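You operate a simulated robot arm through the tools that you are given. There is no shell and no other tool. Be economical: measure what you need, move in short steps, check, and stop when the job is done.

The job below is to be done with a simulated robot arm. You get a single attempt, and the scene is never put back.

## Task
Swap the empty twine spool for the white one; clamp the line end and whip two turns.
Fine: the empty spool goes in the grey tray.
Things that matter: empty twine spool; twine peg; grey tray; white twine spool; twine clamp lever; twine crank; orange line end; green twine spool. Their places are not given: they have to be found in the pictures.

It is judged by the outcome, as a careful person would: the job done as asked, and still so three seconds after it is handed in. It fails if anything else is knocked over, pushed out of place, dropped, spilled or broken.

## Robot
A 7-joint arm with a two-finger parallel gripper, fixed in place. Base frame: the origin is at the foot of the arm, x ahead of it, y to its left, z up; the work surface is at about z = 0. Lengths are in m, angles in rad, forces in N, time in s.
With the tool pointing down near the work surface it reaches from about 0.22 to 0.58 m from the base axis. Its first joint turns from -1.152 to 1.152 rad. Payload 2.5 kg.
Tool frame: the origin (TCP) lies between the finger pads and is the grasp point; the fingertips stand 0.023 m ahead of it; z points along the fingers, y is the line along which they close. Largest opening 0.094 m; finger width 0.038, thickness 0.01; the body of the gripper, 0.054 by 0.096 m, starts 0.039 m behind the TCP.
Orientation is told as [roll, pitch, yaw] about the base's x, y, z axes, in that order, counted from this pose: with the fingers straight down and closing along the base's y, the tool's x points along the base's -x, its y along +y and its z along -z.

## Interface
- The arm moves only by the tool move_arm. Its argument "plan" is a list of rows, each a list of 7 numbers: the turn, a rotation vector about the tool's x, y, z in rad, then the shift along the tool's x, y, z in m, then the gripper command, from -1 (shut) to 1 (fully open), values between in proportion. In form: [[ax, ay, az, x, y, z, claw], ...]. A call has 1 to 20 rows; each row shifts and turns the commanded pose from where the row before left it, along the tool's axes as they then stand. A row lasts 0.2 s, in which the tool goes at most 0.05 m and 0.15 rad; a call with a longer step from one row to the next is refused whole, and so is a gripper value outside its range. A pose out of reach is approached as far as the arm can. The call stops where the force on the tool passes 40 N (or 10 N more than at its start, if that is more) or the arm is blocked; 0.2 s more then pass. Each finger travels about 0.108 m/s and halts on what it meets, pressing with about 28 N; the grip force reading is that of the motor and also rises with nothing between the fingers. The clock runs only during rows and for 0.2 s after the last one: add rows that do not move to give the fingers time. It gives the time, the measured TCP pose, the force on the tool (base axes), the opening and the grip force at its end, in the units of the frame above (readings bear some noise).
- Cameras (640 x 400 px; columns grow to the right, rows downward): "scene" is fixed at [0.1589, -0.4179, 0.5443]; the picture's right is [0.56, -0.83, 0.00], its down [-0.43, -0.29, -0.85] and it looks along [0.71, 0.48, -0.52] (base axes); focal length 214 px, centre (320, 200). "wrist" rides on the gripper at [-0.039, 0, -0.044] in the tool frame; the picture's right is [0.00, -1.00, 0.00], its down [0.97, 0.00, -0.24] and it looks along [0.24, 0.00, 0.97] (tool axes); focal length 218 px, centre (320, 200).
- capture(camera): a new picture of that camera. The clock stands still meanwhile.
- locate(camera, pixels): there is no depth. For up to 12 entries [column, row, z] of the newest picture of that camera ("zoom" is the newest enlarged one), the place [x, y] in the base frame at which the ray of that pixel passes the height z, good to about 0.003 m, but the place of the scene camera against the robot may be out by one fixed shift of up to 0.025 m in any direction. The clock stands still meanwhile.
- inspect(camera, box): a new picture of the part [left, top, right, bottom] of that camera's present view, enlarged. The clock stands still meanwhile.
- sign_off(): hands the job in; it is judged then, once.

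Keep the steps short. Do not move on a guess: measure, check each grasp and each placing, and mend mistakes. In all there are 80 turns and 38 pictures (those below and enlarged ones count). Leave the gripper open and the arm clear of the work at the hand-in unless told otherwise, and finish with a single line.

The tools are called after "Emit:" as name(argument=value, ...) on one line, values as JSON. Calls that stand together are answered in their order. move_arm: Moves the arm, as the interface text tells. Its arguments: {"type":"object","properties":{"plan":{"type":"array","items":{"type":"array","items":{"type":"number"}}}},"required":["plan"]} The other tools are called the same way: capture (camera) takes a picture; locate (camera, pixels) gives the place at which the rays of pixels pass given heights; inspect (camera, box) takes an enlarged picture of a part of a camera's view; sign_off () hands the job in.

At the start:

```text
t: 0.0
eef_pos: [0.4022, -0.1041, 0.4386]
orientation: [0.0, 0.0, 0.001]
force: [0.4, 0.7, -0.4]
opening: 0.094
finger_force: 0.0
```

scene: 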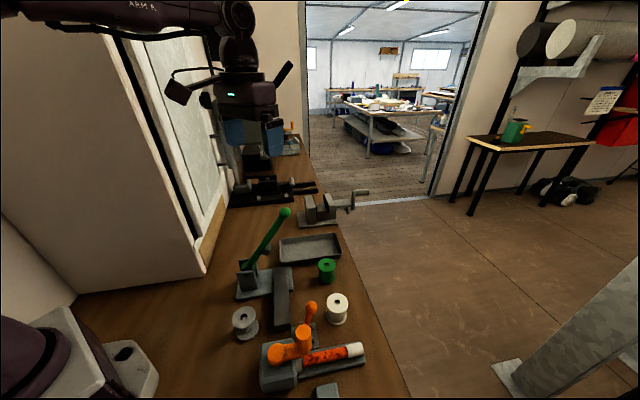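
wrist: 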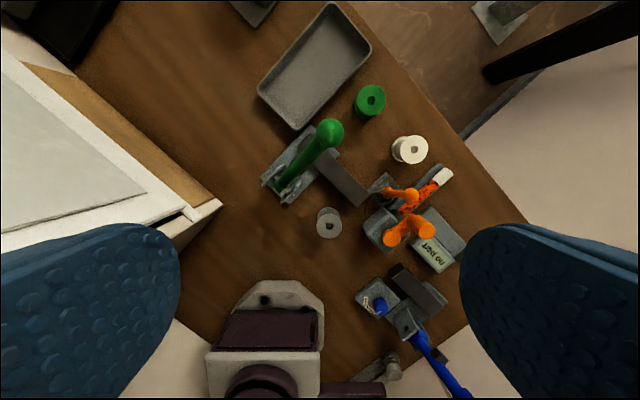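

I see a green-handled lever, an orange device, a grey spool, a white spool, a green spool and a tray. I'll enlarge both views to tell them apart.

Emit:
inspect(camera="scene", box=[200, 190, 400, 400])

Emit:
inspect(camera="wrist", box=[230, 70, 490, 290])

```text
1.90 times, centred on (300, 295) of scene
```

zoom: 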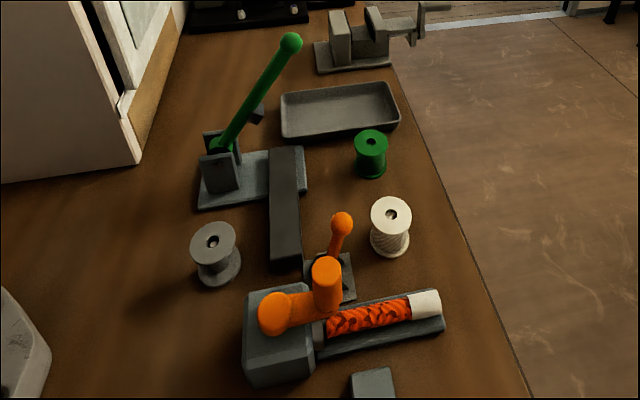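

```text
1.82 times, centred on (360, 180) of wrist
```

zoom: 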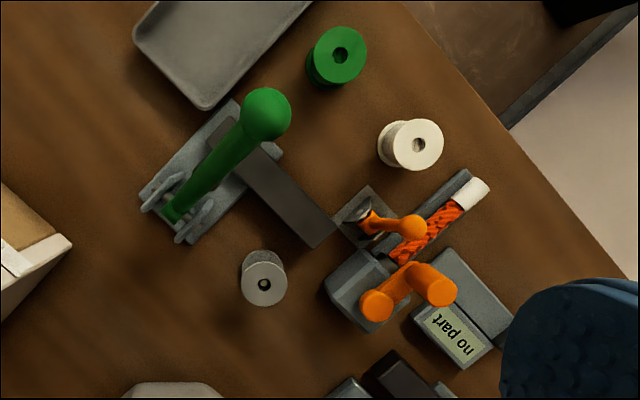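

Grey (likely empty) spool at zoom (264,284), white at (420,145), green at (341,55), clamp lever knob at (414,227), crank knob at (436,285). I'll locate these at a few plausible heights.

Emit:
locate(camera="zoom", pixels=[[264, 284, 0.0], [264, 284, 0.05], [420, 145, 0.0], [420, 145, 0.05], [341, 55, 0.05], [414, 227, 0.08], [436, 285, 0.1], [376, 305, 0.08], [365, 215, 0.02], [472, 193, 0.03], [395, 260, 0.03], [205, 100, 0.0]])

Emit:
locate(camera="scene", pixels=[[244, 316, 0.05], [337, 300, 0.05], [327, 264, 0.05], [310, 306, 0.08], [303, 331, 0.1], [275, 351, 0.08], [245, 335, 0.0], [337, 322, 0.0]])

```text
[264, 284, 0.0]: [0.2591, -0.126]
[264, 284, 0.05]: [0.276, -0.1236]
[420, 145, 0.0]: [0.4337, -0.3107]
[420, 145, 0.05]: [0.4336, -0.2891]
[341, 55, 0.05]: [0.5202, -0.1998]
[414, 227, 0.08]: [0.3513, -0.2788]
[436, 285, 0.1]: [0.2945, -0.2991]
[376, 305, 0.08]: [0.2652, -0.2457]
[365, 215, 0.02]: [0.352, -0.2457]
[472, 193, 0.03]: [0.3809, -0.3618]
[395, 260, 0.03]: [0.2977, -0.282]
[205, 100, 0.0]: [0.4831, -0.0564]
```

```text
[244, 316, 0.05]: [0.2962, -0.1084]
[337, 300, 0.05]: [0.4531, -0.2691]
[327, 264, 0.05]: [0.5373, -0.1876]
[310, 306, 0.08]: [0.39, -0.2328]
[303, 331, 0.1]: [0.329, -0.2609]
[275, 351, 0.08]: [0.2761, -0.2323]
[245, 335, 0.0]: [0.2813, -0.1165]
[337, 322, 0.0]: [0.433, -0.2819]
```

Wrist and scene agree apart from a fixed shift of about 2 cm. I'll go closer over the grey spool (about 0.276, -0.124) to see whether it's on a peg.

Emit:
move_arm(plan=[[0, 0, 0, 0.02, -0.006, 0.036, 1], [0, 0, 0, 0.02, -0.006, 0.036, 1], [0, 0, 0, 0.02, -0.006, 0.036, 1], [0, 0, 0, 0.02, -0.006, 0.036, 1], [0, 0, 0, 0.02, -0.006, 0.036, 1], [0, 0, 0, 0, 0, 0, 1]])

Emit:
capture(camera="wrist")

```text
t: 1.4
eef_pos: [0.3008, -0.134, 0.2592]
orientation: [0.001, 0.001, 0.0]
force: [0.5, -0.4, 0.8]
opening: 0.0942
finger_force: 0.1
```

```text
33 pictures are left
```

wrist: 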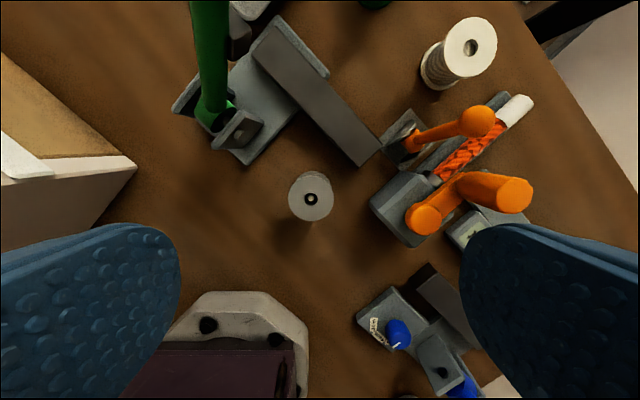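

A light peg tip shows in the grey spool's hole at (311,199), so it is on the peg. I'll locate its rim and triangulate its height.

Emit:
locate(camera="wrist", pixels=[[311, 197, 0.03], [311, 197, 0.05], [311, 197, 0.07], [289, 197, 0.05], [334, 197, 0.05], [311, 174, 0.05], [311, 220, 0.05], [471, 47, 0.05], [471, 47, 0.07], [477, 121, 0.08], [502, 195, 0.1], [424, 218, 0.08]])

Emit:
inspect(camera="wrist", box=[260, 140, 360, 240])

Emit:
inspect(camera="wrist", box=[360, 80, 560, 260])

Emit:
inspect(camera="scene", box=[220, 280, 380, 400])

```text
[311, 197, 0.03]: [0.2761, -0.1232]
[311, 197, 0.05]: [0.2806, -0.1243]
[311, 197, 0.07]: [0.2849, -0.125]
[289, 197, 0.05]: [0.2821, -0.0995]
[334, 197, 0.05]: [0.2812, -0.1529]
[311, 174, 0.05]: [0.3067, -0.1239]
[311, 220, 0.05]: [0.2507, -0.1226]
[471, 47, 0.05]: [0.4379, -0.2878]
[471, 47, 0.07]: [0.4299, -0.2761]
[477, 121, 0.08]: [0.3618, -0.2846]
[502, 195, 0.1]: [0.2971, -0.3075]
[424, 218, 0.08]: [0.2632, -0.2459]
```

```text
4.00 times, centred on (310, 190) of wrist
```

zoom: 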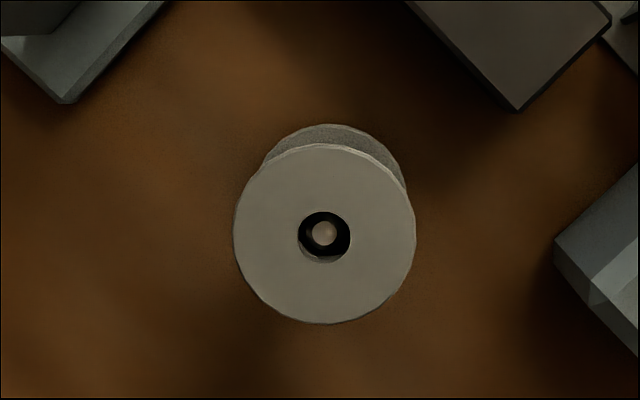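

```text
2.22 times, centred on (460, 170) of wrist
```

zoom: 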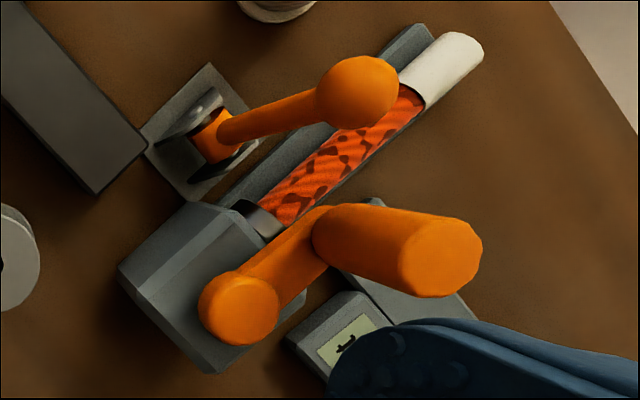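

```text
3.33 times, centred on (300, 340) of scene
```

zoom: 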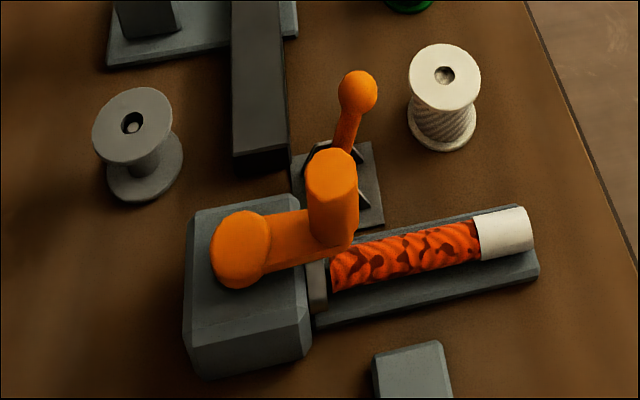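

Spool is about 5 cm wide and about 5.5–6 cm tall at (0.283, -0.125). I'll go down to z≈0.12 over it with a partial opening and check alignment.

Emit:
move_arm(plan=[[0, 0, 0, 0.0045, 0.0023, 0.035, 0.6], [0, 0, 0, 0.0045, 0.0023, 0.035, 0.6], [0, 0, 0, 0.0045, 0.0023, 0.035, 0.6], [0, 0, 0, 0.0045, 0.0023, 0.03, 0.6], [0, 0, 0, 0, 0, 0, 0.6]])

Emit:
capture(camera="wrist")

```text
t: 2.6
eef_pos: [0.2835, -0.1241, 0.1226]
orientation: [0.0, 0.001, -0.001]
force: [0.5, 0.8, -0.7]
opening: 0.0754
finger_force: 0.1
```

```text
29 pictures are left
```

wrist: 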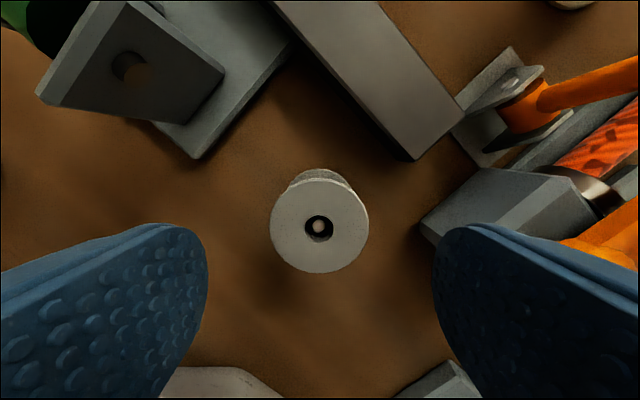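

The spool top is centred at (319,227). I'll locate its centre at z≈0.05.

Emit:
locate(camera="wrist", pixels=[[319, 222, 0.05], [319, 227, 0.045], [319, 226, 0.05], [270, 222, 0.05], [369, 222, 0.05], [319, 178, 0.05], [319, 273, 0.05], [418, 160, 0.03]])

```text
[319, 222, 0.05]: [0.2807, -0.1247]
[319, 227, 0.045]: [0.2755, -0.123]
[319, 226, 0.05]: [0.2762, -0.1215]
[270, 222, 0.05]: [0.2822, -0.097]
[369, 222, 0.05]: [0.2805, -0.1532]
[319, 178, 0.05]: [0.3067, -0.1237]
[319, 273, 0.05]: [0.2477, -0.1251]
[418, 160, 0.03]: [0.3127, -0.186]
```

Centre (0.279, -0.124). Descend to z=0.036 and close.

Emit:
move_arm(plan=[[0, 0, 0, 0.005, 0, 0.03, 0.6], [0, 0, 0, 0, 0, 0.03, 0.6], [0, 0, 0, 0, 0, 0.026, 0.6], [0, 0, 0, 0, 0, 0, 0.6], [0, 0, 0, 0, 0, 0, -1], [0, 0, 0, 0, 0, 0, -1], [0, 0, 0, 0, 0, 0, -1]])

```text
t: 4.2
eef_pos: [0.2798, -0.1233, 0.0392]
orientation: [-0.001, -0.001, 0.0]
force: [0.0, -0.1, -0.5]
opening: 0.0574
finger_force: 27.7
```

Gripped at 0.057 m width, force reading 28. Lift straight up.

Emit:
move_arm(plan=[[0, 0, 0, 0, 0, -0.02, -1], [0, 0, 0, 0, 0, -0.03, -1], [0, 0, 0, 0, 0, -0.04, -1], [0, 0, 0, 0, 0, -0.04, -1], [0, 0, 0, 0, 0, -0.04, -1], [0, 0, 0, 0, 0, -0.04, -1], [0, 0, 0, 0, 0, 0, -1]])

Emit:
capture(camera="wrist")

Emit:
capture(camera="scene")

```text
t: 5.8
eef_pos: [0.279, -0.1233, 0.2485]
orientation: [-0.001, 0.0, -0.002]
force: [0.5, -0.3, 0.0]
opening: 0.052
finger_force: 28.6
```

```text
28 pictures are left
```

wrist: 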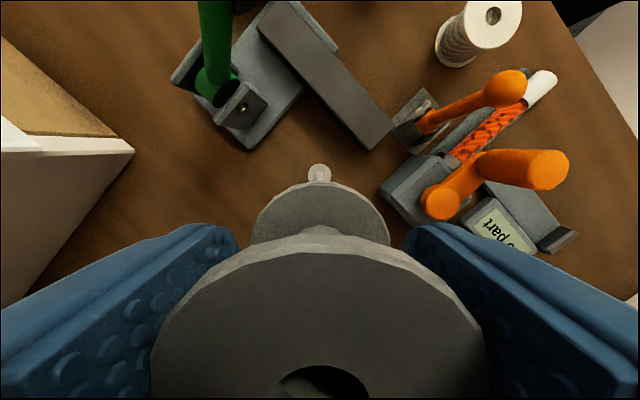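

```text
27 pictures are left
```

scene: 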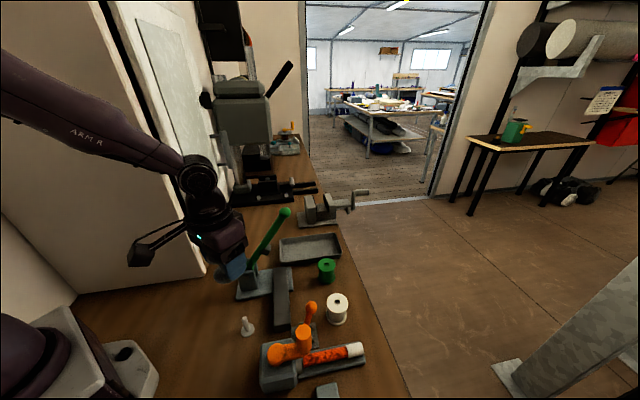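

The spool is held and the peg stands free at (318,172). I'll locate the tray corners/floor, green lever knob and peg before carrying it over.

Emit:
locate(camera="scene", pixels=[[286, 212, 0.15], [286, 212, 0.2], [286, 212, 0.25], [279, 239, 0.02], [337, 233, 0.02], [342, 255, 0.02], [281, 264, 0.02], [310, 248, 0.01], [247, 332, 0.0], [245, 319, 0.03], [337, 300, 0.05], [327, 264, 0.05]])

Emit:
locate(camera="wrist", pixels=[[319, 168, 0.03], [319, 168, 0.04], [319, 180, 0.005], [492, 15, 0.05], [505, 88, 0.08], [548, 169, 0.08], [440, 203, 0.08]])

Emit:
inspect(camera="scene", box=[210, 200, 370, 350])

```text
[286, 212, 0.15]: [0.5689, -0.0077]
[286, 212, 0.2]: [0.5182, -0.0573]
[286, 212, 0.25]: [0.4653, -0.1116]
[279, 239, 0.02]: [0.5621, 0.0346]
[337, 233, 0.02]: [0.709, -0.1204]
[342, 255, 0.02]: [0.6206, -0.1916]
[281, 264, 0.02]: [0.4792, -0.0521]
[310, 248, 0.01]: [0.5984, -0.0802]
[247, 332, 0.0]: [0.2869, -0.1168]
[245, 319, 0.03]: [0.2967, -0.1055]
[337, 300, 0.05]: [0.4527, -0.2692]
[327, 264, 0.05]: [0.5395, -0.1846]
```

```text
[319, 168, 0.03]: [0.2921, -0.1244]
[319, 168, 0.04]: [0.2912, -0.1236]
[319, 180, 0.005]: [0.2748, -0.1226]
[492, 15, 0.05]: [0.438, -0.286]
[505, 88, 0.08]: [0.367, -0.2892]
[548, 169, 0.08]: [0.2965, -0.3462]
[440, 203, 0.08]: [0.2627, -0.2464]
```

```text
2.67 times, centred on (290, 275) of scene
```

zoom: 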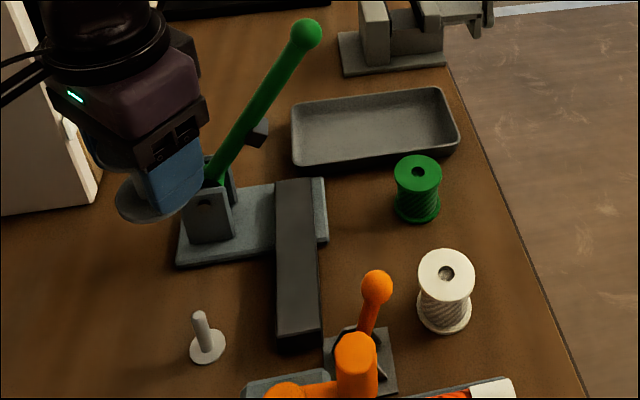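

Green lever knob stands about 0.24 m high near (0.455, -0.115), so I'll raise to z≈0.34 before crossing to above the tray's left half (0.54, -0.055).

Emit:
move_arm(plan=[[0, 0, 0, 0, 0.01, -0.045, -1], [0, 0, 0, 0, 0.01, -0.045, -1], [0, 0, 0, -0.035, 0.01, 0, -1], [0, 0, 0, -0.04, 0.01, 0, -1], [0, 0, 0, -0.04, 0.01, 0, -1], [0, 0, 0, -0.04, 0.01, 0, -1], [0, 0, 0, -0.04, 0.008, 0, -1], [0, 0, 0, -0.04, 0, 0, -1], [0, 0, 0, -0.026, 0, 0, -1], [0, 0, 0, 0, 0, 0, -1]])

Emit:
capture(camera="wrist")

Emit:
inspect(camera="scene", box=[180, 100, 380, 300])

```text
t: 8.0
eef_pos: [0.5394, -0.057, 0.3384]
orientation: [-0.001, 0.002, 0.001]
force: [0.6, -1.5, -1.0]
opening: 0.0523
finger_force: 28.1
```

```text
25 pictures are left
```

wrist: 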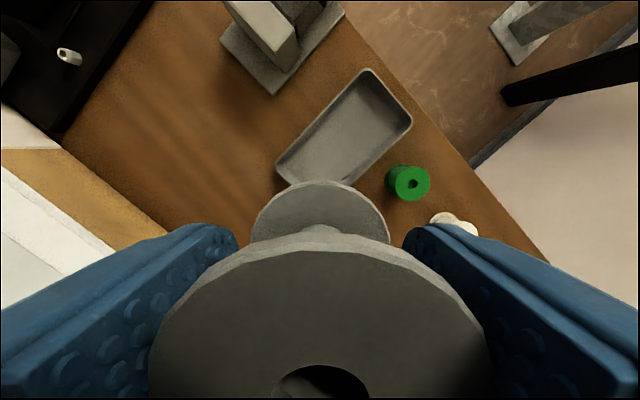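

```text
2.00 times, centred on (280, 200) of scene
```

zoom: 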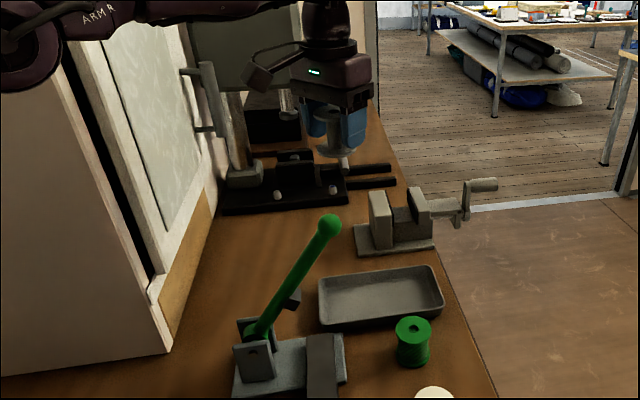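

Locate the tray rim corners from the wrist picture: top (366,70), right (411,120), left (277,172).

Emit:
locate(camera="wrist", pixels=[[366, 70, 0.025], [411, 120, 0.025], [277, 172, 0.025], [345, 184, 0.025], [366, 70, 0.0], [277, 172, 0.0], [410, 182, 0.05], [310, 165, 0.005]])

```text
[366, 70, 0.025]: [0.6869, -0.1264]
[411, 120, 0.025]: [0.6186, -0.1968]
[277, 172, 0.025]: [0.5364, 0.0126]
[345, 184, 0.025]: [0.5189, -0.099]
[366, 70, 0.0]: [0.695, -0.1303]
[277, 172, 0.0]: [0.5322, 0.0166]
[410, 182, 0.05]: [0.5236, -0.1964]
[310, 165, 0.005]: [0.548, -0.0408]
```

Tray axis runs about -43° with centre line through (0.549, -0.066). I'll turn the tool 0.82 rad so the fingers close along the tray's length, and lower to z≈0.20.

Emit:
move_arm(plan=[[0, 0, 0, -0.01, -0.0095, 0, -1], [0, 0, -0.138, 0, 0, 0, -1], [0, 0, -0.138, 0, 0, 0, -1], [0, 0, -0.138, 0, 0, 0, -1], [0, 0, -0.138, 0, 0, 0, -1], [0, 0, -0.138, 0, 0, 0, -1], [0, 0, -0.138, 0, 0, 0, -1], [0, 0, 0, 0, 0, 0.035, -1], [0, 0, 0, 0, 0, 0.035, -1], [0, 0, 0, 0, 0, 0.035, -1], [0, 0, 0, 0, 0, 0.035, -1], [0, 0, 0, 0, 0, 0, -1]])

Emit:
inspect(camera="scene", box=[180, 100, 380, 300])

```text
t: 10.6
eef_pos: [0.5494, -0.0681, 0.1961]
orientation: [-0.001, 0.0, 0.828]
force: [0.8, 0.7, -1.1]
opening: 0.0517
finger_force: 27.8
```

```text
2.00 times, centred on (280, 200) of scene
```

zoom: 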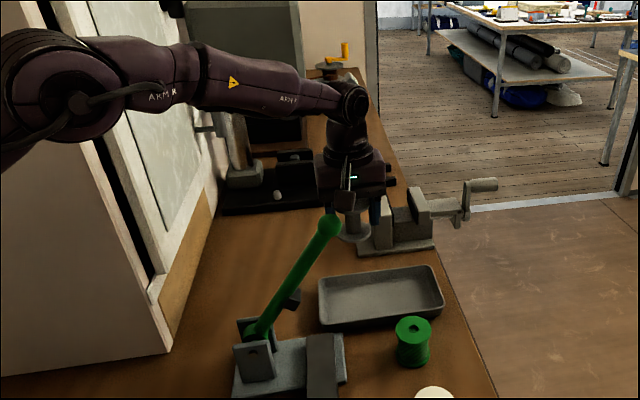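

The forearm is slim near the wrist and passes behind the knob with a couple of centimetres spare. Lower to z≈0.10 and check.

Emit:
move_arm(plan=[[0, 0, 0, 0, 0, 0.033, -1], [0, 0, 0, 0, 0, 0.033, -1], [0, 0, 0, 0, 0, 0.03, -1], [0, 0, 0, 0, 0, 0, -1]])

Emit:
inspect(camera="scene", box=[180, 140, 380, 300])

```text
t: 11.0
eef_pos: [0.5549, -0.0722, 0.1876]
orientation: [-0.03, -0.008, 0.842]
force: [6.4, -1.4, 3.3]
opening: 0.0521
finger_force: 28.0
stopped in row 1: the force on the tool passed its limit (the readings are from after the stop); the commanded pose is now the measured one
```

```text
2.50 times, centred on (280, 220) of scene
```

zoom: 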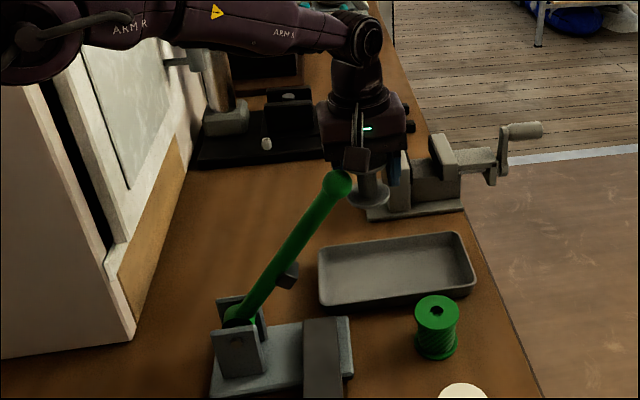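

The rotated tool's side bracket (zoom ~(355,150)) touched the green knob and stopped at a light contact. I'll back straight up and then check the lever.

Emit:
move_arm(plan=[[0, 0, 0, 0, 0, -0.02, -1], [0, 0, 0, 0, 0, -0.045, -1], [0, 0, 0, 0, 0, -0.045, -1], [0, 0, 0, 0, 0, -0.04, -1], [0, 0, 0, 0, 0, 0, -1]])

Emit:
inspect(camera="scene", box=[180, 60, 380, 300])

```text
t: 12.2
eef_pos: [0.5506, -0.0699, 0.3374]
orientation: [-0.026, -0.004, 0.839]
force: [-0.7, 0.3, -0.5]
opening: 0.0517
finger_force: 27.9
```

```text
1.67 times, centred on (280, 180) of scene
```

zoom: 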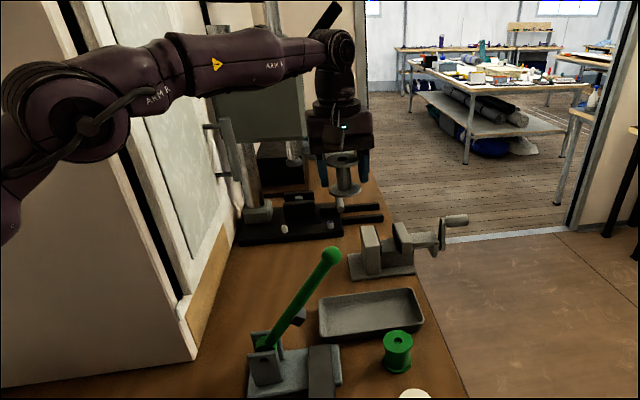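

Knob moved by at most a few millimetres and the lever still stands. Instead of this orientation, I'll set the spool back on its peg, regrip it higher (so the fingertips stay above the tray rim), and place with the bracket turned away. First straighten the tool and return above the peg.

Emit:
move_arm(plan=[[-0.026, 0.004, 0, 0, 0, 0, -1], [0, 0, 0.14, 0, 0, 0, -1], [0, 0, 0.14, 0, 0, 0, -1], [0, 0, 0.14, 0, 0, 0, -1], [0, 0, 0.14, 0, 0, 0, -1], [0, 0, 0.14, 0, 0, 0, -1], [0, 0, 0.139, 0, 0, 0, -1], [0, 0, 0, 0.039, -0.007, 0, -1], [0, 0, 0, 0.039, -0.007, 0, -1], [0, 0, 0, 0.039, -0.007, 0, -1], [0, 0, 0, 0.039, -0.008, 0, -1], [0, 0, 0, 0.039, -0.008, 0, -1], [0, 0, 0, 0.039, -0.008, 0, -1], [0, 0, 0, 0.0376, -0.0084, 0, -1], [0, 0, 0, 0, 0, 0, -1]])

```text
t: 15.4
eef_pos: [0.2802, -0.1216, 0.3349]
orientation: [0.0, -0.001, 0.001]
force: [-0.8, 0.6, -0.7]
opening: 0.0519
finger_force: 27.7
```

Fine-adjust and lower to z=0.10, above the peg tip.

Emit:
move_arm(plan=[[0, 0, 0, 0.001, -0.0015, 0.045, -1], [0, 0, 0, 0, 0, 0.045, -1], [0, 0, 0, 0, 0, 0.045, -1], [0, 0, 0, 0, 0, 0.045, -1], [0, 0, 0, 0, 0, 0.045, -1], [0, 0, 0, 0, 0, 0, -1], [0, 0, 0, 0, 0, 0, -1]])

Emit:
inspect(camera="scene", box=[190, 250, 310, 350])

```text
t: 17.0
eef_pos: [0.2773, -0.1243, 0.1107]
orientation: [-0.002, -0.001, 0.0]
force: [-0.2, -0.3, 0.2]
opening: 0.052
finger_force: 28.5
```

```text
4.00 times, centred on (250, 300) of scene
```

zoom: 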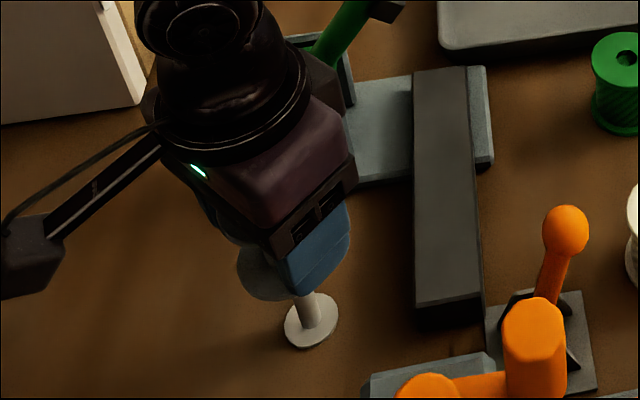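

Spool is right over the peg. Lower to z≈0.040.

Emit:
move_arm(plan=[[0, 0, 0, -0.001, 0.0005, 0.02, -1], [0, 0, 0, 0, 0, 0.02, -1], [0, 0, 0, 0, 0, 0.015, -1], [0, 0, 0, 0, 0, 0.01, -1], [0, 0, 0, 0, 0, 0.005, -1], [0, 0, 0, 0, 0, 0, -1]])

```text
t: 18.4
eef_pos: [0.2798, -0.124, 0.0409]
orientation: [-0.001, -0.002, 0.002]
force: [-2.5, 0.6, -0.6]
opening: 0.0521
finger_force: 28.3
```

Down on the peg. Open partly, rise 15 mm, and regrip on the upper flange, then lift 3 cm to test.

Emit:
move_arm(plan=[[0, 0, 0, 0, 0, 0, 0.5], [0, 0, 0, 0, 0, 0, 0.5], [0, 0, 0, 0, 0, -0.014, 0.5], [0, 0, 0, 0, 0, 0, 0.5], [0, 0, 0, 0, 0, 0, -1], [0, 0, 0, 0, 0, 0, -1], [0, 0, 0, 0, 0, 0, -1]])

```text
t: 20.0
eef_pos: [0.2808, -0.1237, 0.055]
orientation: [-0.001, -0.001, 0.0]
force: [0.1, 0.5, 0.1]
opening: 0.0518
finger_force: 28.1
```

Regripped (0.052). Lift to z≈0.34. Also locate the cabinet's foot corner and edge, to be sure the bracket will clear it when turned left.

Emit:
move_arm(plan=[[0, 0, 0, 0, 0, -0.02, -1], [0, 0, 0, 0, 0, -0.04, -1], [0, 0, 0, 0, 0, -0.045, -1], [0, 0, 0, 0, 0, -0.045, -1], [0, 0, 0, 0, 0, -0.045, -1], [0, 0, 0, 0, 0, -0.045, -1], [0, 0, 0, 0, 0, -0.045, -1], [0, 0, 0, 0, 0, 0, -1]])

Emit:
locate(camera="scene", pixels=[[205, 276, 0.0], [228, 213, 0.0], [240, 190, 0.0]])

```text
t: 21.8
eef_pos: [0.281, -0.1226, 0.3406]
orientation: [0.0, -0.002, 0.0]
force: [1.2, 0.1, -0.4]
opening: 0.0516
finger_force: 28.3
```

```text
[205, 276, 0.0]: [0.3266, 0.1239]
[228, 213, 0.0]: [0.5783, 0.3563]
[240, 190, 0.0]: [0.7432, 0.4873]
```

Cabinet face is well clear (y≈0.23 at x≈0.45). Cross to above the tray's left half and turn the tool -0.74 rad in yaw so the bracket points away to the left.

Emit:
move_arm(plan=[[0, 0, 0, 0, 0.02, 0, -1], [0, 0, 0, -0.02, 0.02, 0, -1], [0, 0, 0, -0.04, 0.015, 0, -1], [0, 0, 0, -0.04, 0.007, 0, -1], [0, 0, 0, -0.04, 0, 0, -1], [0, 0, 0, -0.04, 0, 0, -1], [0, 0, 0, -0.04, 0, 0, -1], [0, 0, 0, -0.04, 0, 0, -1], [0, 0, 0.149, 0, 0, 0, -1], [0, 0, 0.149, 0, 0, 0, -1], [0, 0, 0.149, 0, 0, 0, -1], [0, 0, 0.149, 0, 0, 0, -1], [0, 0, 0.148, 0, 0, 0, -1], [0, 0, 0, 0, 0, 0, -1]])

Emit:
capture(camera="wrist")

```text
t: 24.8
eef_pos: [0.54, -0.0625, 0.3408]
orientation: [0.002, -0.002, -0.747]
force: [0.2, -0.2, -0.4]
opening: 0.0519
finger_force: 27.9
```

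```text
19 pictures are left
```

wrist: 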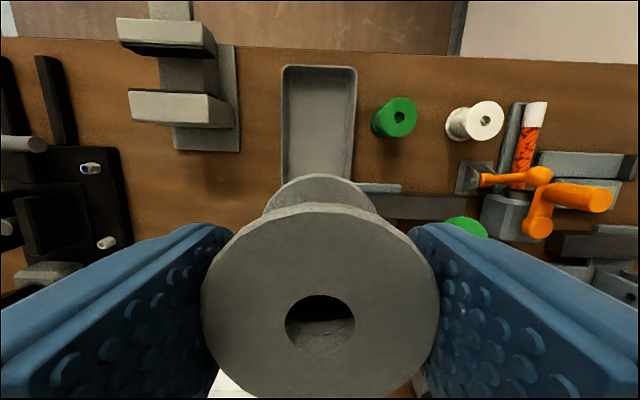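

The tray is centred under the tool (edges at columns 282 and 356). I'll locate its edges once more for the final position.

Emit:
locate(camera="wrist", pixels=[[282, 68, 0.025], [357, 70, 0.025], [282, 180, 0.025], [354, 180, 0.025], [319, 66, 0.025]])

```text
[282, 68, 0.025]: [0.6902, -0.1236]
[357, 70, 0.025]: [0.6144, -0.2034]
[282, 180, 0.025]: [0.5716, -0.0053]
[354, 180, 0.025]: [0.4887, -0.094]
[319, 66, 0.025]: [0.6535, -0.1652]
```

Small trims (2.5 mm across, 4 mm along), then lower to z≈0.16 and check against the lever.

Emit:
move_arm(plan=[[0, 0, 0, -0.004, 0.0025, 0.03, -1], [0, 0, 0, 0, 0, 0.04, -1], [0, 0, 0, 0, 0, 0.04, -1], [0, 0, 0, 0, 0, 0.035, -1], [0, 0, 0, 0, 0, 0.03, -1], [0, 0, 0, 0, 0, 0, -1]])

Emit:
inspect(camera="scene", box=[180, 120, 380, 300])

```text
t: 26.2
eef_pos: [0.5452, -0.065, 0.1646]
orientation: [0.002, -0.001, -0.743]
force: [-0.7, 0.3, 0.3]
opening: 0.0517
finger_force: 28.6
```

```text
2.22 times, centred on (280, 210) of scene
```

zoom: 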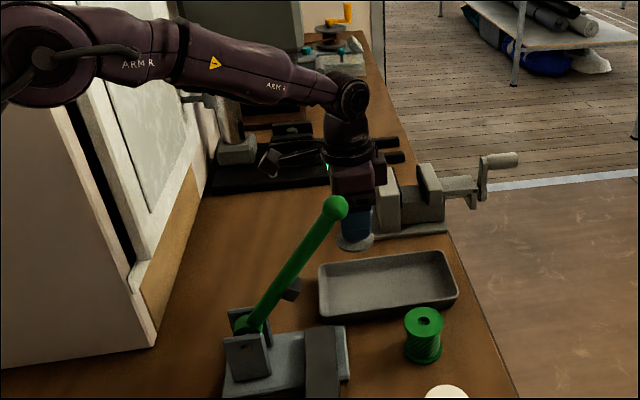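

Clear: the forearm stays behind and above the knob. Lower to z≈0.075 slowly.

Emit:
move_arm(plan=[[0, 0, 0, 0, 0, 0.025, -1], [0, 0, 0, 0, 0, 0.025, -1], [0, 0, 0, 0, 0, 0.025, -1], [0, 0, 0, 0, 0, 0.015, -1], [0, 0, 0, 0, 0, 0, -1]])

Emit:
inspect(camera="scene", box=[220, 150, 360, 290])

```text
t: 27.4
eef_pos: [0.5462, -0.0623, 0.076]
orientation: [0.001, -0.002, -0.744]
force: [-0.2, 0.3, 0.3]
opening: 0.0519
finger_force: 28.8
```

```text
2.86 times, centred on (290, 220) of scene
```

zoom: 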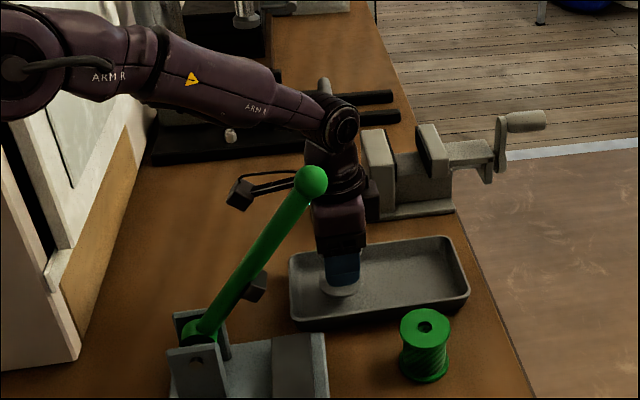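

The spool is just inside the tray's left part. Lower the last ~2 cm in small steps.

Emit:
move_arm(plan=[[0, 0, 0, 0, 0, 0.008, -1], [0, 0, 0, 0, 0, 0.006, -1], [0, 0, 0, 0, 0, 0.004, -1], [0, 0, 0, 0, 0, 0.002, -1], [0, 0, 0, 0, 0, 0, -1]])

```text
t: 28.6
eef_pos: [0.5472, -0.0628, 0.0559]
orientation: [0.002, -0.003, -0.744]
force: [0.1, 0.1, -0.6]
opening: 0.0518
finger_force: 27.9
```

No contact yet; go on down in 2 mm steps, watching the force.

Emit:
move_arm(plan=[[0, 0, 0, 0, 0, 0.002, -1], [0, 0, 0, 0, 0, 0.002, -1], [0, 0, 0, 0, 0, 0, -1]])

```text
t: 29.4
eef_pos: [0.5454, -0.0652, 0.0538]
orientation: [0.006, -0.004, -0.743]
force: [-1.1, 0.9, 20.0]
opening: 0.052
finger_force: 27.7
```

Contact (20 N): it's on the tray floor. Ease up 1.5 mm, open slightly, and rise.

Emit:
move_arm(plan=[[0, 0, 0, 0, 0, -0.0015, -1], [0, 0, 0, 0, 0, 0, 0.4], [0, 0, 0, 0, 0, 0, 0.4], [0, 0, 0, 0, 0, -0.015, 0.4], [0, 0, 0, 0, 0, -0.03, 0.4], [0, 0, 0, 0, 0, -0.045, 0.4], [0, 0, 0, 0, 0, -0.045, 0.4], [0, 0, 0, 0, 0, -0.045, 0.4], [0, 0, 0, 0, 0, -0.045, 0.4], [0, 0, 0, 0, 0, -0.045, 0.4], [0, 0, 0, 0, 0, 0, 0.4]])

Emit:
capture(camera="wrist")

```text
t: 31.8
eef_pos: [0.5424, -0.0651, 0.324]
orientation: [0.002, -0.001, -0.744]
force: [-0.7, 0.2, 0.0]
opening: 0.0658
finger_force: 0.0
```

```text
16 pictures are left
```

wrist: 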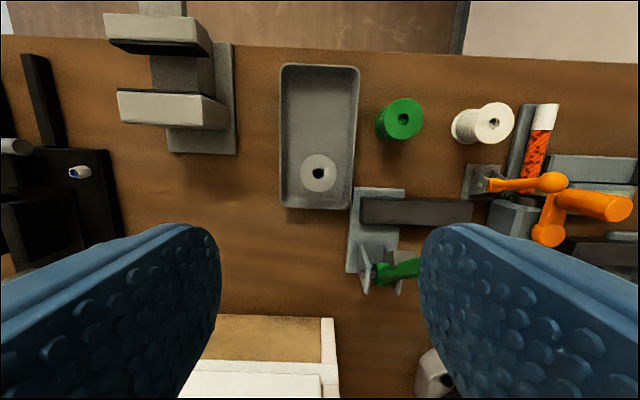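

The empty spool stands in the tray at (319,173). White spool top is at (495,122), green at (404,118). Locate these along with the clamp lever and crank parts.

Emit:
locate(camera="wrist", pixels=[[495, 122, 0.05], [552, 182, 0.08], [552, 182, 0.1], [618, 207, 0.1], [618, 207, 0.13], [548, 235, 0.07], [550, 110, 0.02], [405, 268, 0.1]])

```text
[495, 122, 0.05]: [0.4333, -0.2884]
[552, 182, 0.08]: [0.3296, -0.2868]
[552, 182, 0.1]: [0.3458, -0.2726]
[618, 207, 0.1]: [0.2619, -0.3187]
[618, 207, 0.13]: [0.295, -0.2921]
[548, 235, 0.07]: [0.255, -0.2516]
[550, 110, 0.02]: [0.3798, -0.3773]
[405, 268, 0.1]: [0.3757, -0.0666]
```

White at (0.435, -0.288). Clamp knob triangulates to (0.358, -0.263, 0.113) and crank handle top to (0.306, -0.279, 0.139). I'll turn to yaw -1.2 so the bracket avoids them and move over the white spool, staying high.

Emit:
move_arm(plan=[[0, 0, 0.114, 0, 0, 0, 0.6], [0, 0, 0.114, 0, 0, 0, 0.6], [0, 0, 0.114, 0, 0, 0, 0.6], [0, 0, 0.114, 0, 0, 0, 0.6], [0, 0, 0, -0.0282, -0.03, 0, 0.6], [0, 0, 0, -0.0282, -0.03, 0, 0.6], [0, 0, 0, -0.0282, -0.03, 0, 0.6], [0, 0, 0, -0.0282, -0.03, 0, 0.6], [0, 0, 0, -0.0282, -0.03, 0, 0.6], [0, 0, 0, -0.0282, -0.03, 0, 0.6], [0, 0, 0, 0, 0, 0.04, 0.6], [0, 0, 0, 0, 0, 0.04, 0.6], [0, 0, 0, 0, 0, 0.04, 0.6], [0, 0, 0, 0, 0, 0, 0.6]])

Emit:
capture(camera="wrist")

```text
t: 34.8
eef_pos: [0.4388, -0.2854, 0.2036]
orientation: [0.003, 0.0, -1.202]
force: [-0.1, -1.0, 0.7]
opening: 0.0753
finger_force: 0.0
```

```text
15 pictures are left
```

wrist: 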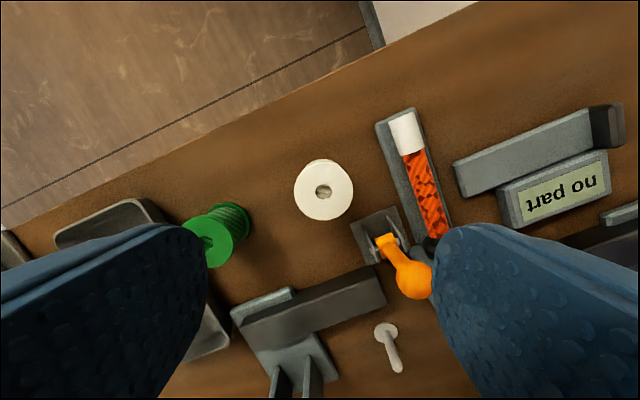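

White spool top centre at (324,190), almost no flank visible. Locate it, plus clamp hinge, line end and peg.

Emit:
locate(camera="wrist", pixels=[[324, 190, 0.05], [294, 190, 0.05], [353, 190, 0.05], [324, 159, 0.05], [324, 221, 0.05], [388, 240, 0.03], [415, 280, 0.11], [384, 328, 0.005], [395, 370, 0.045], [406, 135, 0.03], [435, 230, 0.03], [352, 238, 0.0]])

Emit:
inspect(camera="wrist", box=[340, 180, 460, 310])

```text
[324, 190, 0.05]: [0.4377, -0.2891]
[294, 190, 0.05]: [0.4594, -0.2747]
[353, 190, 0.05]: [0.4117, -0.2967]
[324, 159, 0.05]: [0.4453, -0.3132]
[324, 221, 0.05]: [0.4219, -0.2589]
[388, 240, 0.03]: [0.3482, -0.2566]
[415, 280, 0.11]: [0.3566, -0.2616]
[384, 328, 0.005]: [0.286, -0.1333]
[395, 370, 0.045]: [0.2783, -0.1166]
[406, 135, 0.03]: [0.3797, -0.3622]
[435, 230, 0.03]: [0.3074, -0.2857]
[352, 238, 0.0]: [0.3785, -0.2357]
```

```text
3.08 times, centred on (400, 245) of wrist
```

zoom: 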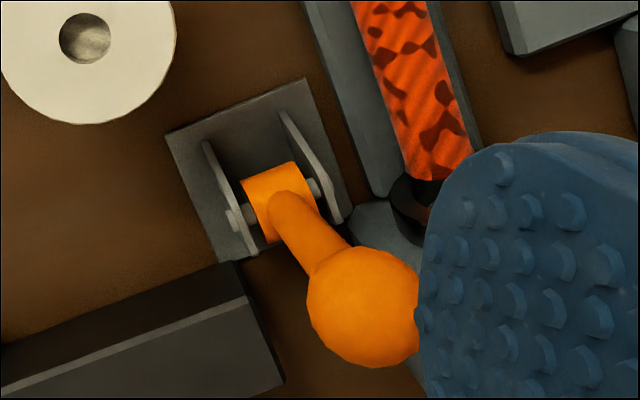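

White spool centre (0.4355, -0.2865). The clamp lever stands nearly upright, hinged at about (0.348, -0.257). Trim 4 mm and lower onto the spool in two stages.

Emit:
move_arm(plan=[[0, 0, 0, 0, -0.0037, 0.03, 0.6], [0, 0, 0, 0, 0, 0.035, 0.6], [0, 0, 0, 0, 0, 0.035, 0.6], [0, 0, 0, 0, 0, 0, 0.6]])

Emit:
inspect(camera="scene", box=[220, 200, 400, 380])

```text
t: 35.8
eef_pos: [0.4365, -0.2868, 0.1038]
orientation: [0.003, 0.0, -1.2]
force: [0.7, -1.0, -0.5]
opening: 0.0749
finger_force: 0.1
```

```text
2.22 times, centred on (310, 290) of scene
```

zoom: 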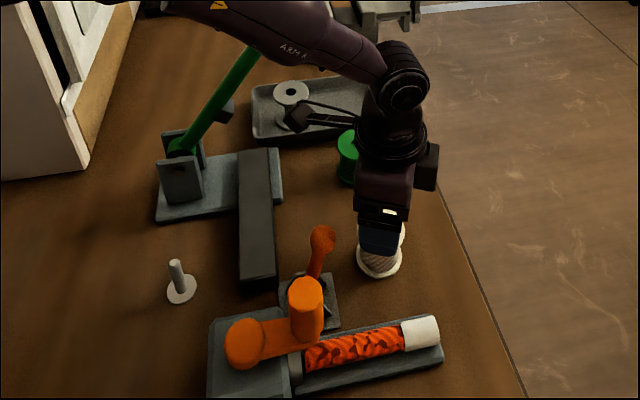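

All clear. Lower to z≈0.041 and close.

Emit:
move_arm(plan=[[0, 0, 0, 0, 0, 0.025, 0.6], [0, 0, 0, 0, 0, 0.025, 0.6], [0, 0, 0, 0, 0, 0.012, 0.6], [0, 0, 0, 0, 0, 0, 0.6], [0, 0, 0, 0, 0, 0, -1], [0, 0, 0, 0, 0, 0, -1], [0, 0, 0, 0, 0, 0, -1]])

```text
t: 37.4
eef_pos: [0.4357, -0.287, 0.0406]
orientation: [0.002, -0.002, -1.201]
force: [0.5, 0.4, 0.0]
opening: 0.0599
finger_force: 27.9
```

Gripped. Lift to about 0.19.

Emit:
move_arm(plan=[[0, 0, 0, 0, 0, 0, -1], [0, 0, 0, 0, 0, -0.02, -1], [0, 0, 0, 0, 0, -0.03, -1], [0, 0, 0, 0, 0, -0.04, -1], [0, 0, 0, 0, 0, -0.04, -1], [0, 0, 0, 0, 0, -0.04, -1], [0, 0, 0, 0, 0, -0.04, -1], [0, 0, 0, 0, 0, 0, -1]])

Emit:
capture(camera="wrist")

```text
t: 39.2
eef_pos: [0.4363, -0.2886, 0.2498]
orientation: [0.002, -0.001, -1.2]
force: [0.0, -0.1, -0.3]
opening: 0.0598
finger_force: 27.9
```

```text
12 pictures are left
```

wrist: 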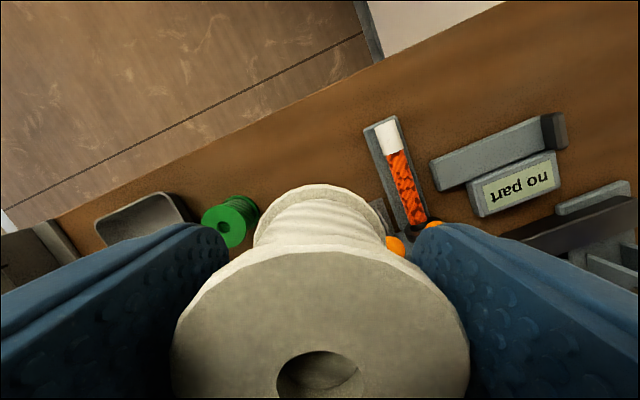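

White spool held centred. Peg is at about (0.279, -0.1237) from the earlier seating. Turn back to yaw 0 and move above the peg at z≈0.25 (passes over everything except the green lever, which is off the path).

Emit:
move_arm(plan=[[0, 0, -0.15, 0, 0, 0, -1], [0, 0, -0.15, 0, 0, 0, -1], [0, 0, -0.15, 0, 0, 0, -1], [0, 0, -0.15, 0, 0, 0, -1], [0, 0, -0.15, 0, 0, 0, -1], [0, 0, -0.15, 0, 0, 0, -1], [0, 0, -0.15, 0, 0, 0, -1], [0, 0, -0.15, 0, 0, 0, -1], [0, 0, 0, 0.0262, 0.0275, 0, -1], [0, 0, 0, 0.0262, 0.0275, 0, -1], [0, 0, 0, 0.0262, 0.0275, 0, -1], [0, 0, 0, 0.0262, 0.0275, 0, -1], [0, 0, 0, 0.0262, 0.0275, 0, -1], [0, 0, 0, 0.0262, 0.0275, 0, -1], [0, 0, 0, 0, 0, 0, -1], [0, 0, 0, 0, 0, 0, -1]])

```text
t: 42.6
eef_pos: [0.2766, -0.1207, 0.2495]
orientation: [0.001, -0.001, 0.0]
force: [-1.0, 0.0, -0.8]
opening: 0.0596
finger_force: 28.2
```

Trim to (0.279, -0.1237) and lower to z≈0.105.

Emit:
move_arm(plan=[[0, 0, 0, -0.002, -0.0025, 0.035, -1], [0, 0, 0, 0, 0, 0.04, -1], [0, 0, 0, 0, 0, 0.04, -1], [0, 0, 0, 0, 0, 0.03, -1], [0, 0, 0, 0, 0, 0, -1], [0, 0, 0, 0, 0, 0, -1]])

Emit:
inspect(camera="scene", box=[190, 250, 310, 350])

Emit:
capture(camera="wrist")

```text
t: 44.0
eef_pos: [0.2811, -0.1241, 0.1068]
orientation: [0.0, -0.002, 0.003]
force: [0.0, -0.2, -0.7]
opening: 0.0598
finger_force: 28.4
```

```text
4.00 times, centred on (250, 300) of scene
```

zoom: 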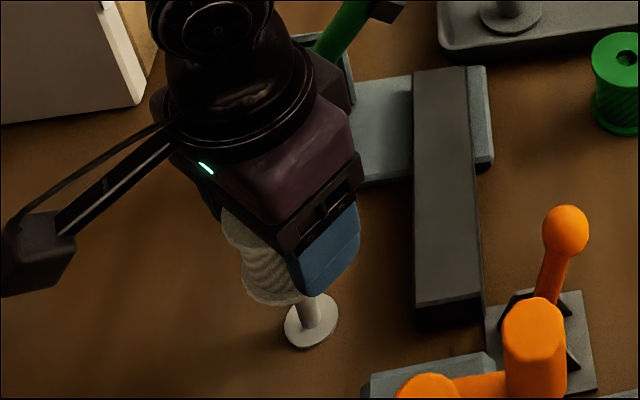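

```text
10 pictures are left
```

wrist: 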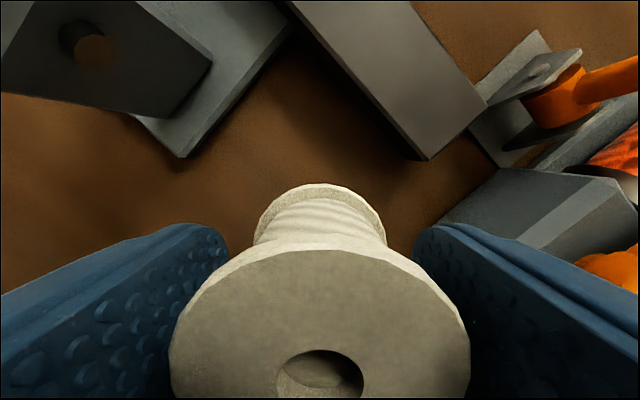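

The white spool sits over the peg just as the grey one did. Lower gently: to z≈0.057 first.

Emit:
move_arm(plan=[[0, 0, 0, 0, 0, 0.015, -1], [0, 0, 0, 0, 0, 0.012, -1], [0, 0, 0, 0, 0, 0.012, -1], [0, 0, 0, 0, 0, 0.01, -1], [0, 0, 0, 0, 0, 0, -1]])

```text
t: 45.2
eef_pos: [0.2797, -0.1246, 0.0562]
orientation: [0.001, -0.003, -0.003]
force: [0.1, 0.6, -1.1]
opening: 0.0597
finger_force: 28.1
```

No contact force with the bottom at about 0.016, so the peg is in the hole. Continue down to seating.

Emit:
move_arm(plan=[[0, 0, 0, 0, 0, 0.006, -1], [0, 0, 0, 0, 0, 0.003, -1], [0, 0, 0, 0, 0, 0.002, -1], [0, 0, 0, 0, 0, 0, -1]])

```text
t: 46.2
eef_pos: [0.2793, -0.1253, 0.0449]
orientation: [0.0, -0.001, -0.002]
force: [0.1, 0.3, -0.4]
opening: 0.0597
finger_force: 27.8
```

Emit:
move_arm(plan=[[0, 0, 0, 0, 0, 0.0015, -1], [0, 0, 0, 0, 0, 0.0015, -1], [0, 0, 0, 0, 0, 0, -1]])

```text
t: 47.0
eef_pos: [0.2801, -0.1249, 0.042]
orientation: [0.0, -0.002, -0.002]
force: [-0.7, 0.5, 0.6]
opening: 0.0598
finger_force: 28.0
```

At z=0.042 it is at most ~1 mm from seating. Release and rise, then look from above.

Emit:
move_arm(plan=[[0, 0, 0, 0, 0, 0.001, -1], [0, 0, 0, 0, 0, 0, 0.6], [0, 0, 0, 0, 0, 0, 0.6], [0, 0, 0, 0, 0, -0.02, 0.6], [0, 0, 0, 0, 0, -0.04, 0.6], [0, 0, 0, 0, 0, -0.045, 0.6], [0, 0, 0, 0, 0, -0.045, 0.6], [0, 0, 0, 0, 0, -0.045, 0.6], [0, 0, 0, 0, 0, 0, 0.6]])

Emit:
capture(camera="wrist")

```text
t: 49.0
eef_pos: [0.2794, -0.1243, 0.2387]
orientation: [0.001, -0.002, 0.001]
force: [-0.1, 0.4, -0.3]
opening: 0.0751
finger_force: 0.0
```

```text
9 pictures are left
```

wrist: 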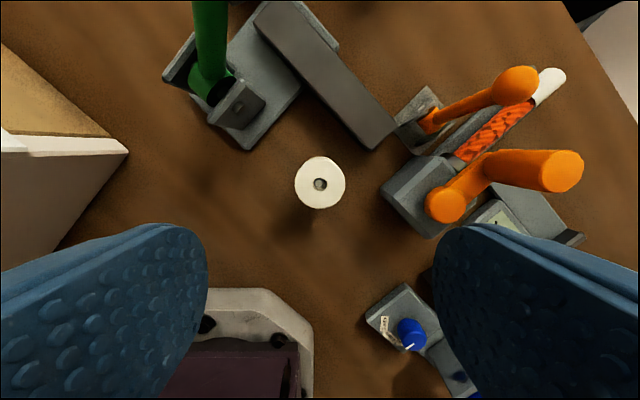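

The white spool is on the peg. Next the clamp: I reckon its lever swings in the vertical plane along the line direction (0.69, -0.72). I'll close the fingers, turn to yaw 0.764 and go behind the knob on the crank side, at about (0.331, -0.234), still high.

Emit:
move_arm(plan=[[0, 0, -0.1273, 0, 0, 0, -1], [0, 0, -0.1273, 0, 0, 0, -1], [0, 0, -0.1273, 0, 0, 0, -1], [0, 0, -0.1273, 0, 0, 0, -1], [0, 0, -0.1273, 0, 0, 0, -1], [0, 0, -0.1273, 0, 0, 0, -1], [0, 0, 0, 0.0129, -0.0385, 0, -1], [0, 0, 0, 0.0129, -0.0385, 0, -1], [0, 0, 0, 0.0129, -0.0385, 0, -1], [0, 0, 0, 0, 0, 0.03, -1], [0, 0, 0, 0, 0, 0, -1], [0, 0, 0, 0, 0, 0, -1]])

Emit:
inspect(camera="scene", box=[230, 230, 390, 390])

```text
t: 51.6
eef_pos: [0.3308, -0.2332, 0.205]
orientation: [-0.003, -0.002, 0.763]
force: [-0.1, -0.5, 0.0]
opening: 0.0001
finger_force: 28.1
```

```text
2.50 times, centred on (310, 310) of scene
```

zoom: 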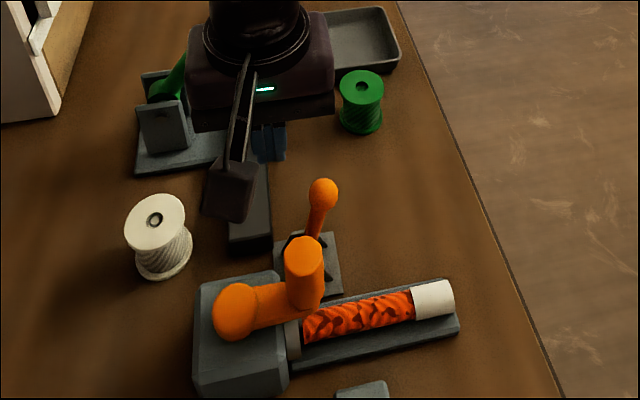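

Clear view; clamp knob at zoom (323,194). Lower to TCP z≈0.121 behind the knob (tips 0.098).

Emit:
move_arm(plan=[[0, 0, 0, 0, 0, 0.03, -1], [0, 0, 0, 0, 0, 0.03, -1], [0, 0, 0, 0, 0, 0.024, -1], [0, 0, 0, 0, 0, 0, -1]])

```text
t: 52.6
eef_pos: [0.3335, -0.2355, 0.1217]
orientation: [-0.001, -0.002, 0.764]
force: [-0.8, -0.8, -0.4]
opening: 0.0001
finger_force: 28.0
```

Push outward along tool -y, 30 mm in small steps, watching force.

Emit:
move_arm(plan=[[0, 0, 0, 0, -0.006, 0, -1], [0, 0, 0, 0, -0.006, 0, -1], [0, 0, 0, 0, -0.006, 0, -1], [0, 0, 0, 0, -0.006, 0, -1], [0, 0, 0, 0, -0.006, 0, -1], [0, 0, 0, 0, 0, 0, -1]])

Emit:
inspect(camera="scene", box=[230, 230, 390, 390])

```text
t: 54.0
eef_pos: [0.3529, -0.2564, 0.1218]
orientation: [0.001, -0.003, 0.763]
force: [-0.8, 1.9, -1.1]
opening: 0.0
finger_force: 28.3
```

```text
2.50 times, centred on (310, 310) of scene
```

zoom: 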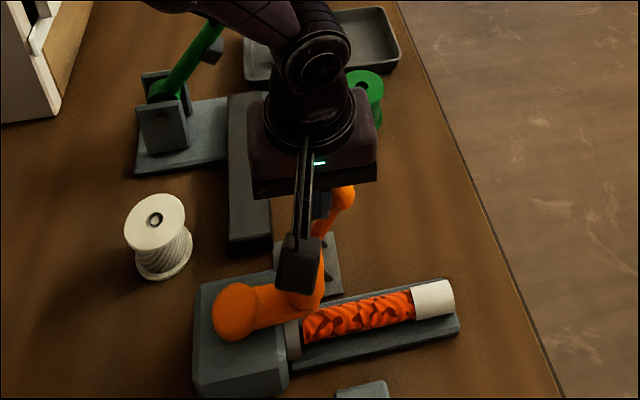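

The lever swings freely outward (knob now zoom (343,197), only 2 N). Follow its arc outward and down.

Emit:
move_arm(plan=[[0, 0, 0, 0, -0.008, 0.004, -1], [0, 0, 0, 0, -0.008, 0.004, -1], [0, 0, 0, 0, -0.007, 0.003, -1], [0, 0, 0, 0, -0.006, 0.003, -1], [0, 0, 0, 0, -0.006, 0.003, -1], [0, 0, 0, 0, -0.006, 0.004, -1], [0, 0, 0, 0, -0.004, 0.007, -1], [0, 0, 0, 0, -0.004, 0.007, -1], [0, 0, 0, 0, 0, 0, -1]])

```text
t: 56.0
eef_pos: [0.3867, -0.2919, 0.0864]
orientation: [-0.002, -0.001, 0.764]
force: [-0.2, 4.8, -1.0]
opening: 0.0001
finger_force: 28.6
```

Still light (about 5 N). Keep pressing down: another ~18 mm.

Emit:
move_arm(plan=[[0, 0, 0, 0, -0.002, 0.005, -1], [0, 0, 0, 0, -0.002, 0.005, -1], [0, 0, 0, 0, 0, 0.004, -1], [0, 0, 0, 0, 0, 0.004, -1], [0, 0, 0, 0, 0, 0, -1]])

Emit:
inspect(camera="scene", box=[230, 230, 390, 390])

```text
t: 57.2
eef_pos: [0.3895, -0.2957, 0.0698]
orientation: [-0.002, -0.001, 0.762]
force: [-0.9, -1.2, 0.6]
opening: 0.0
finger_force: 27.9
```

```text
2.50 times, centred on (310, 310) of scene
```

zoom: 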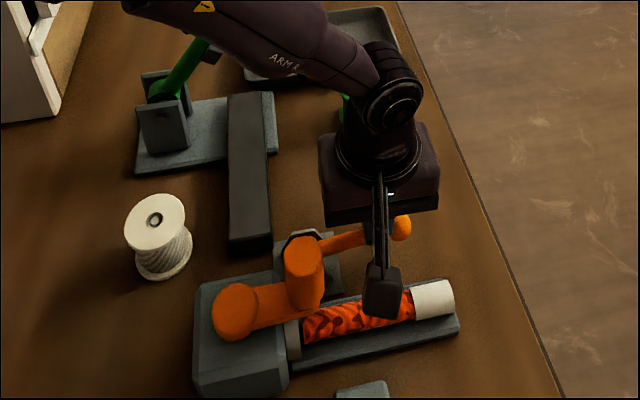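

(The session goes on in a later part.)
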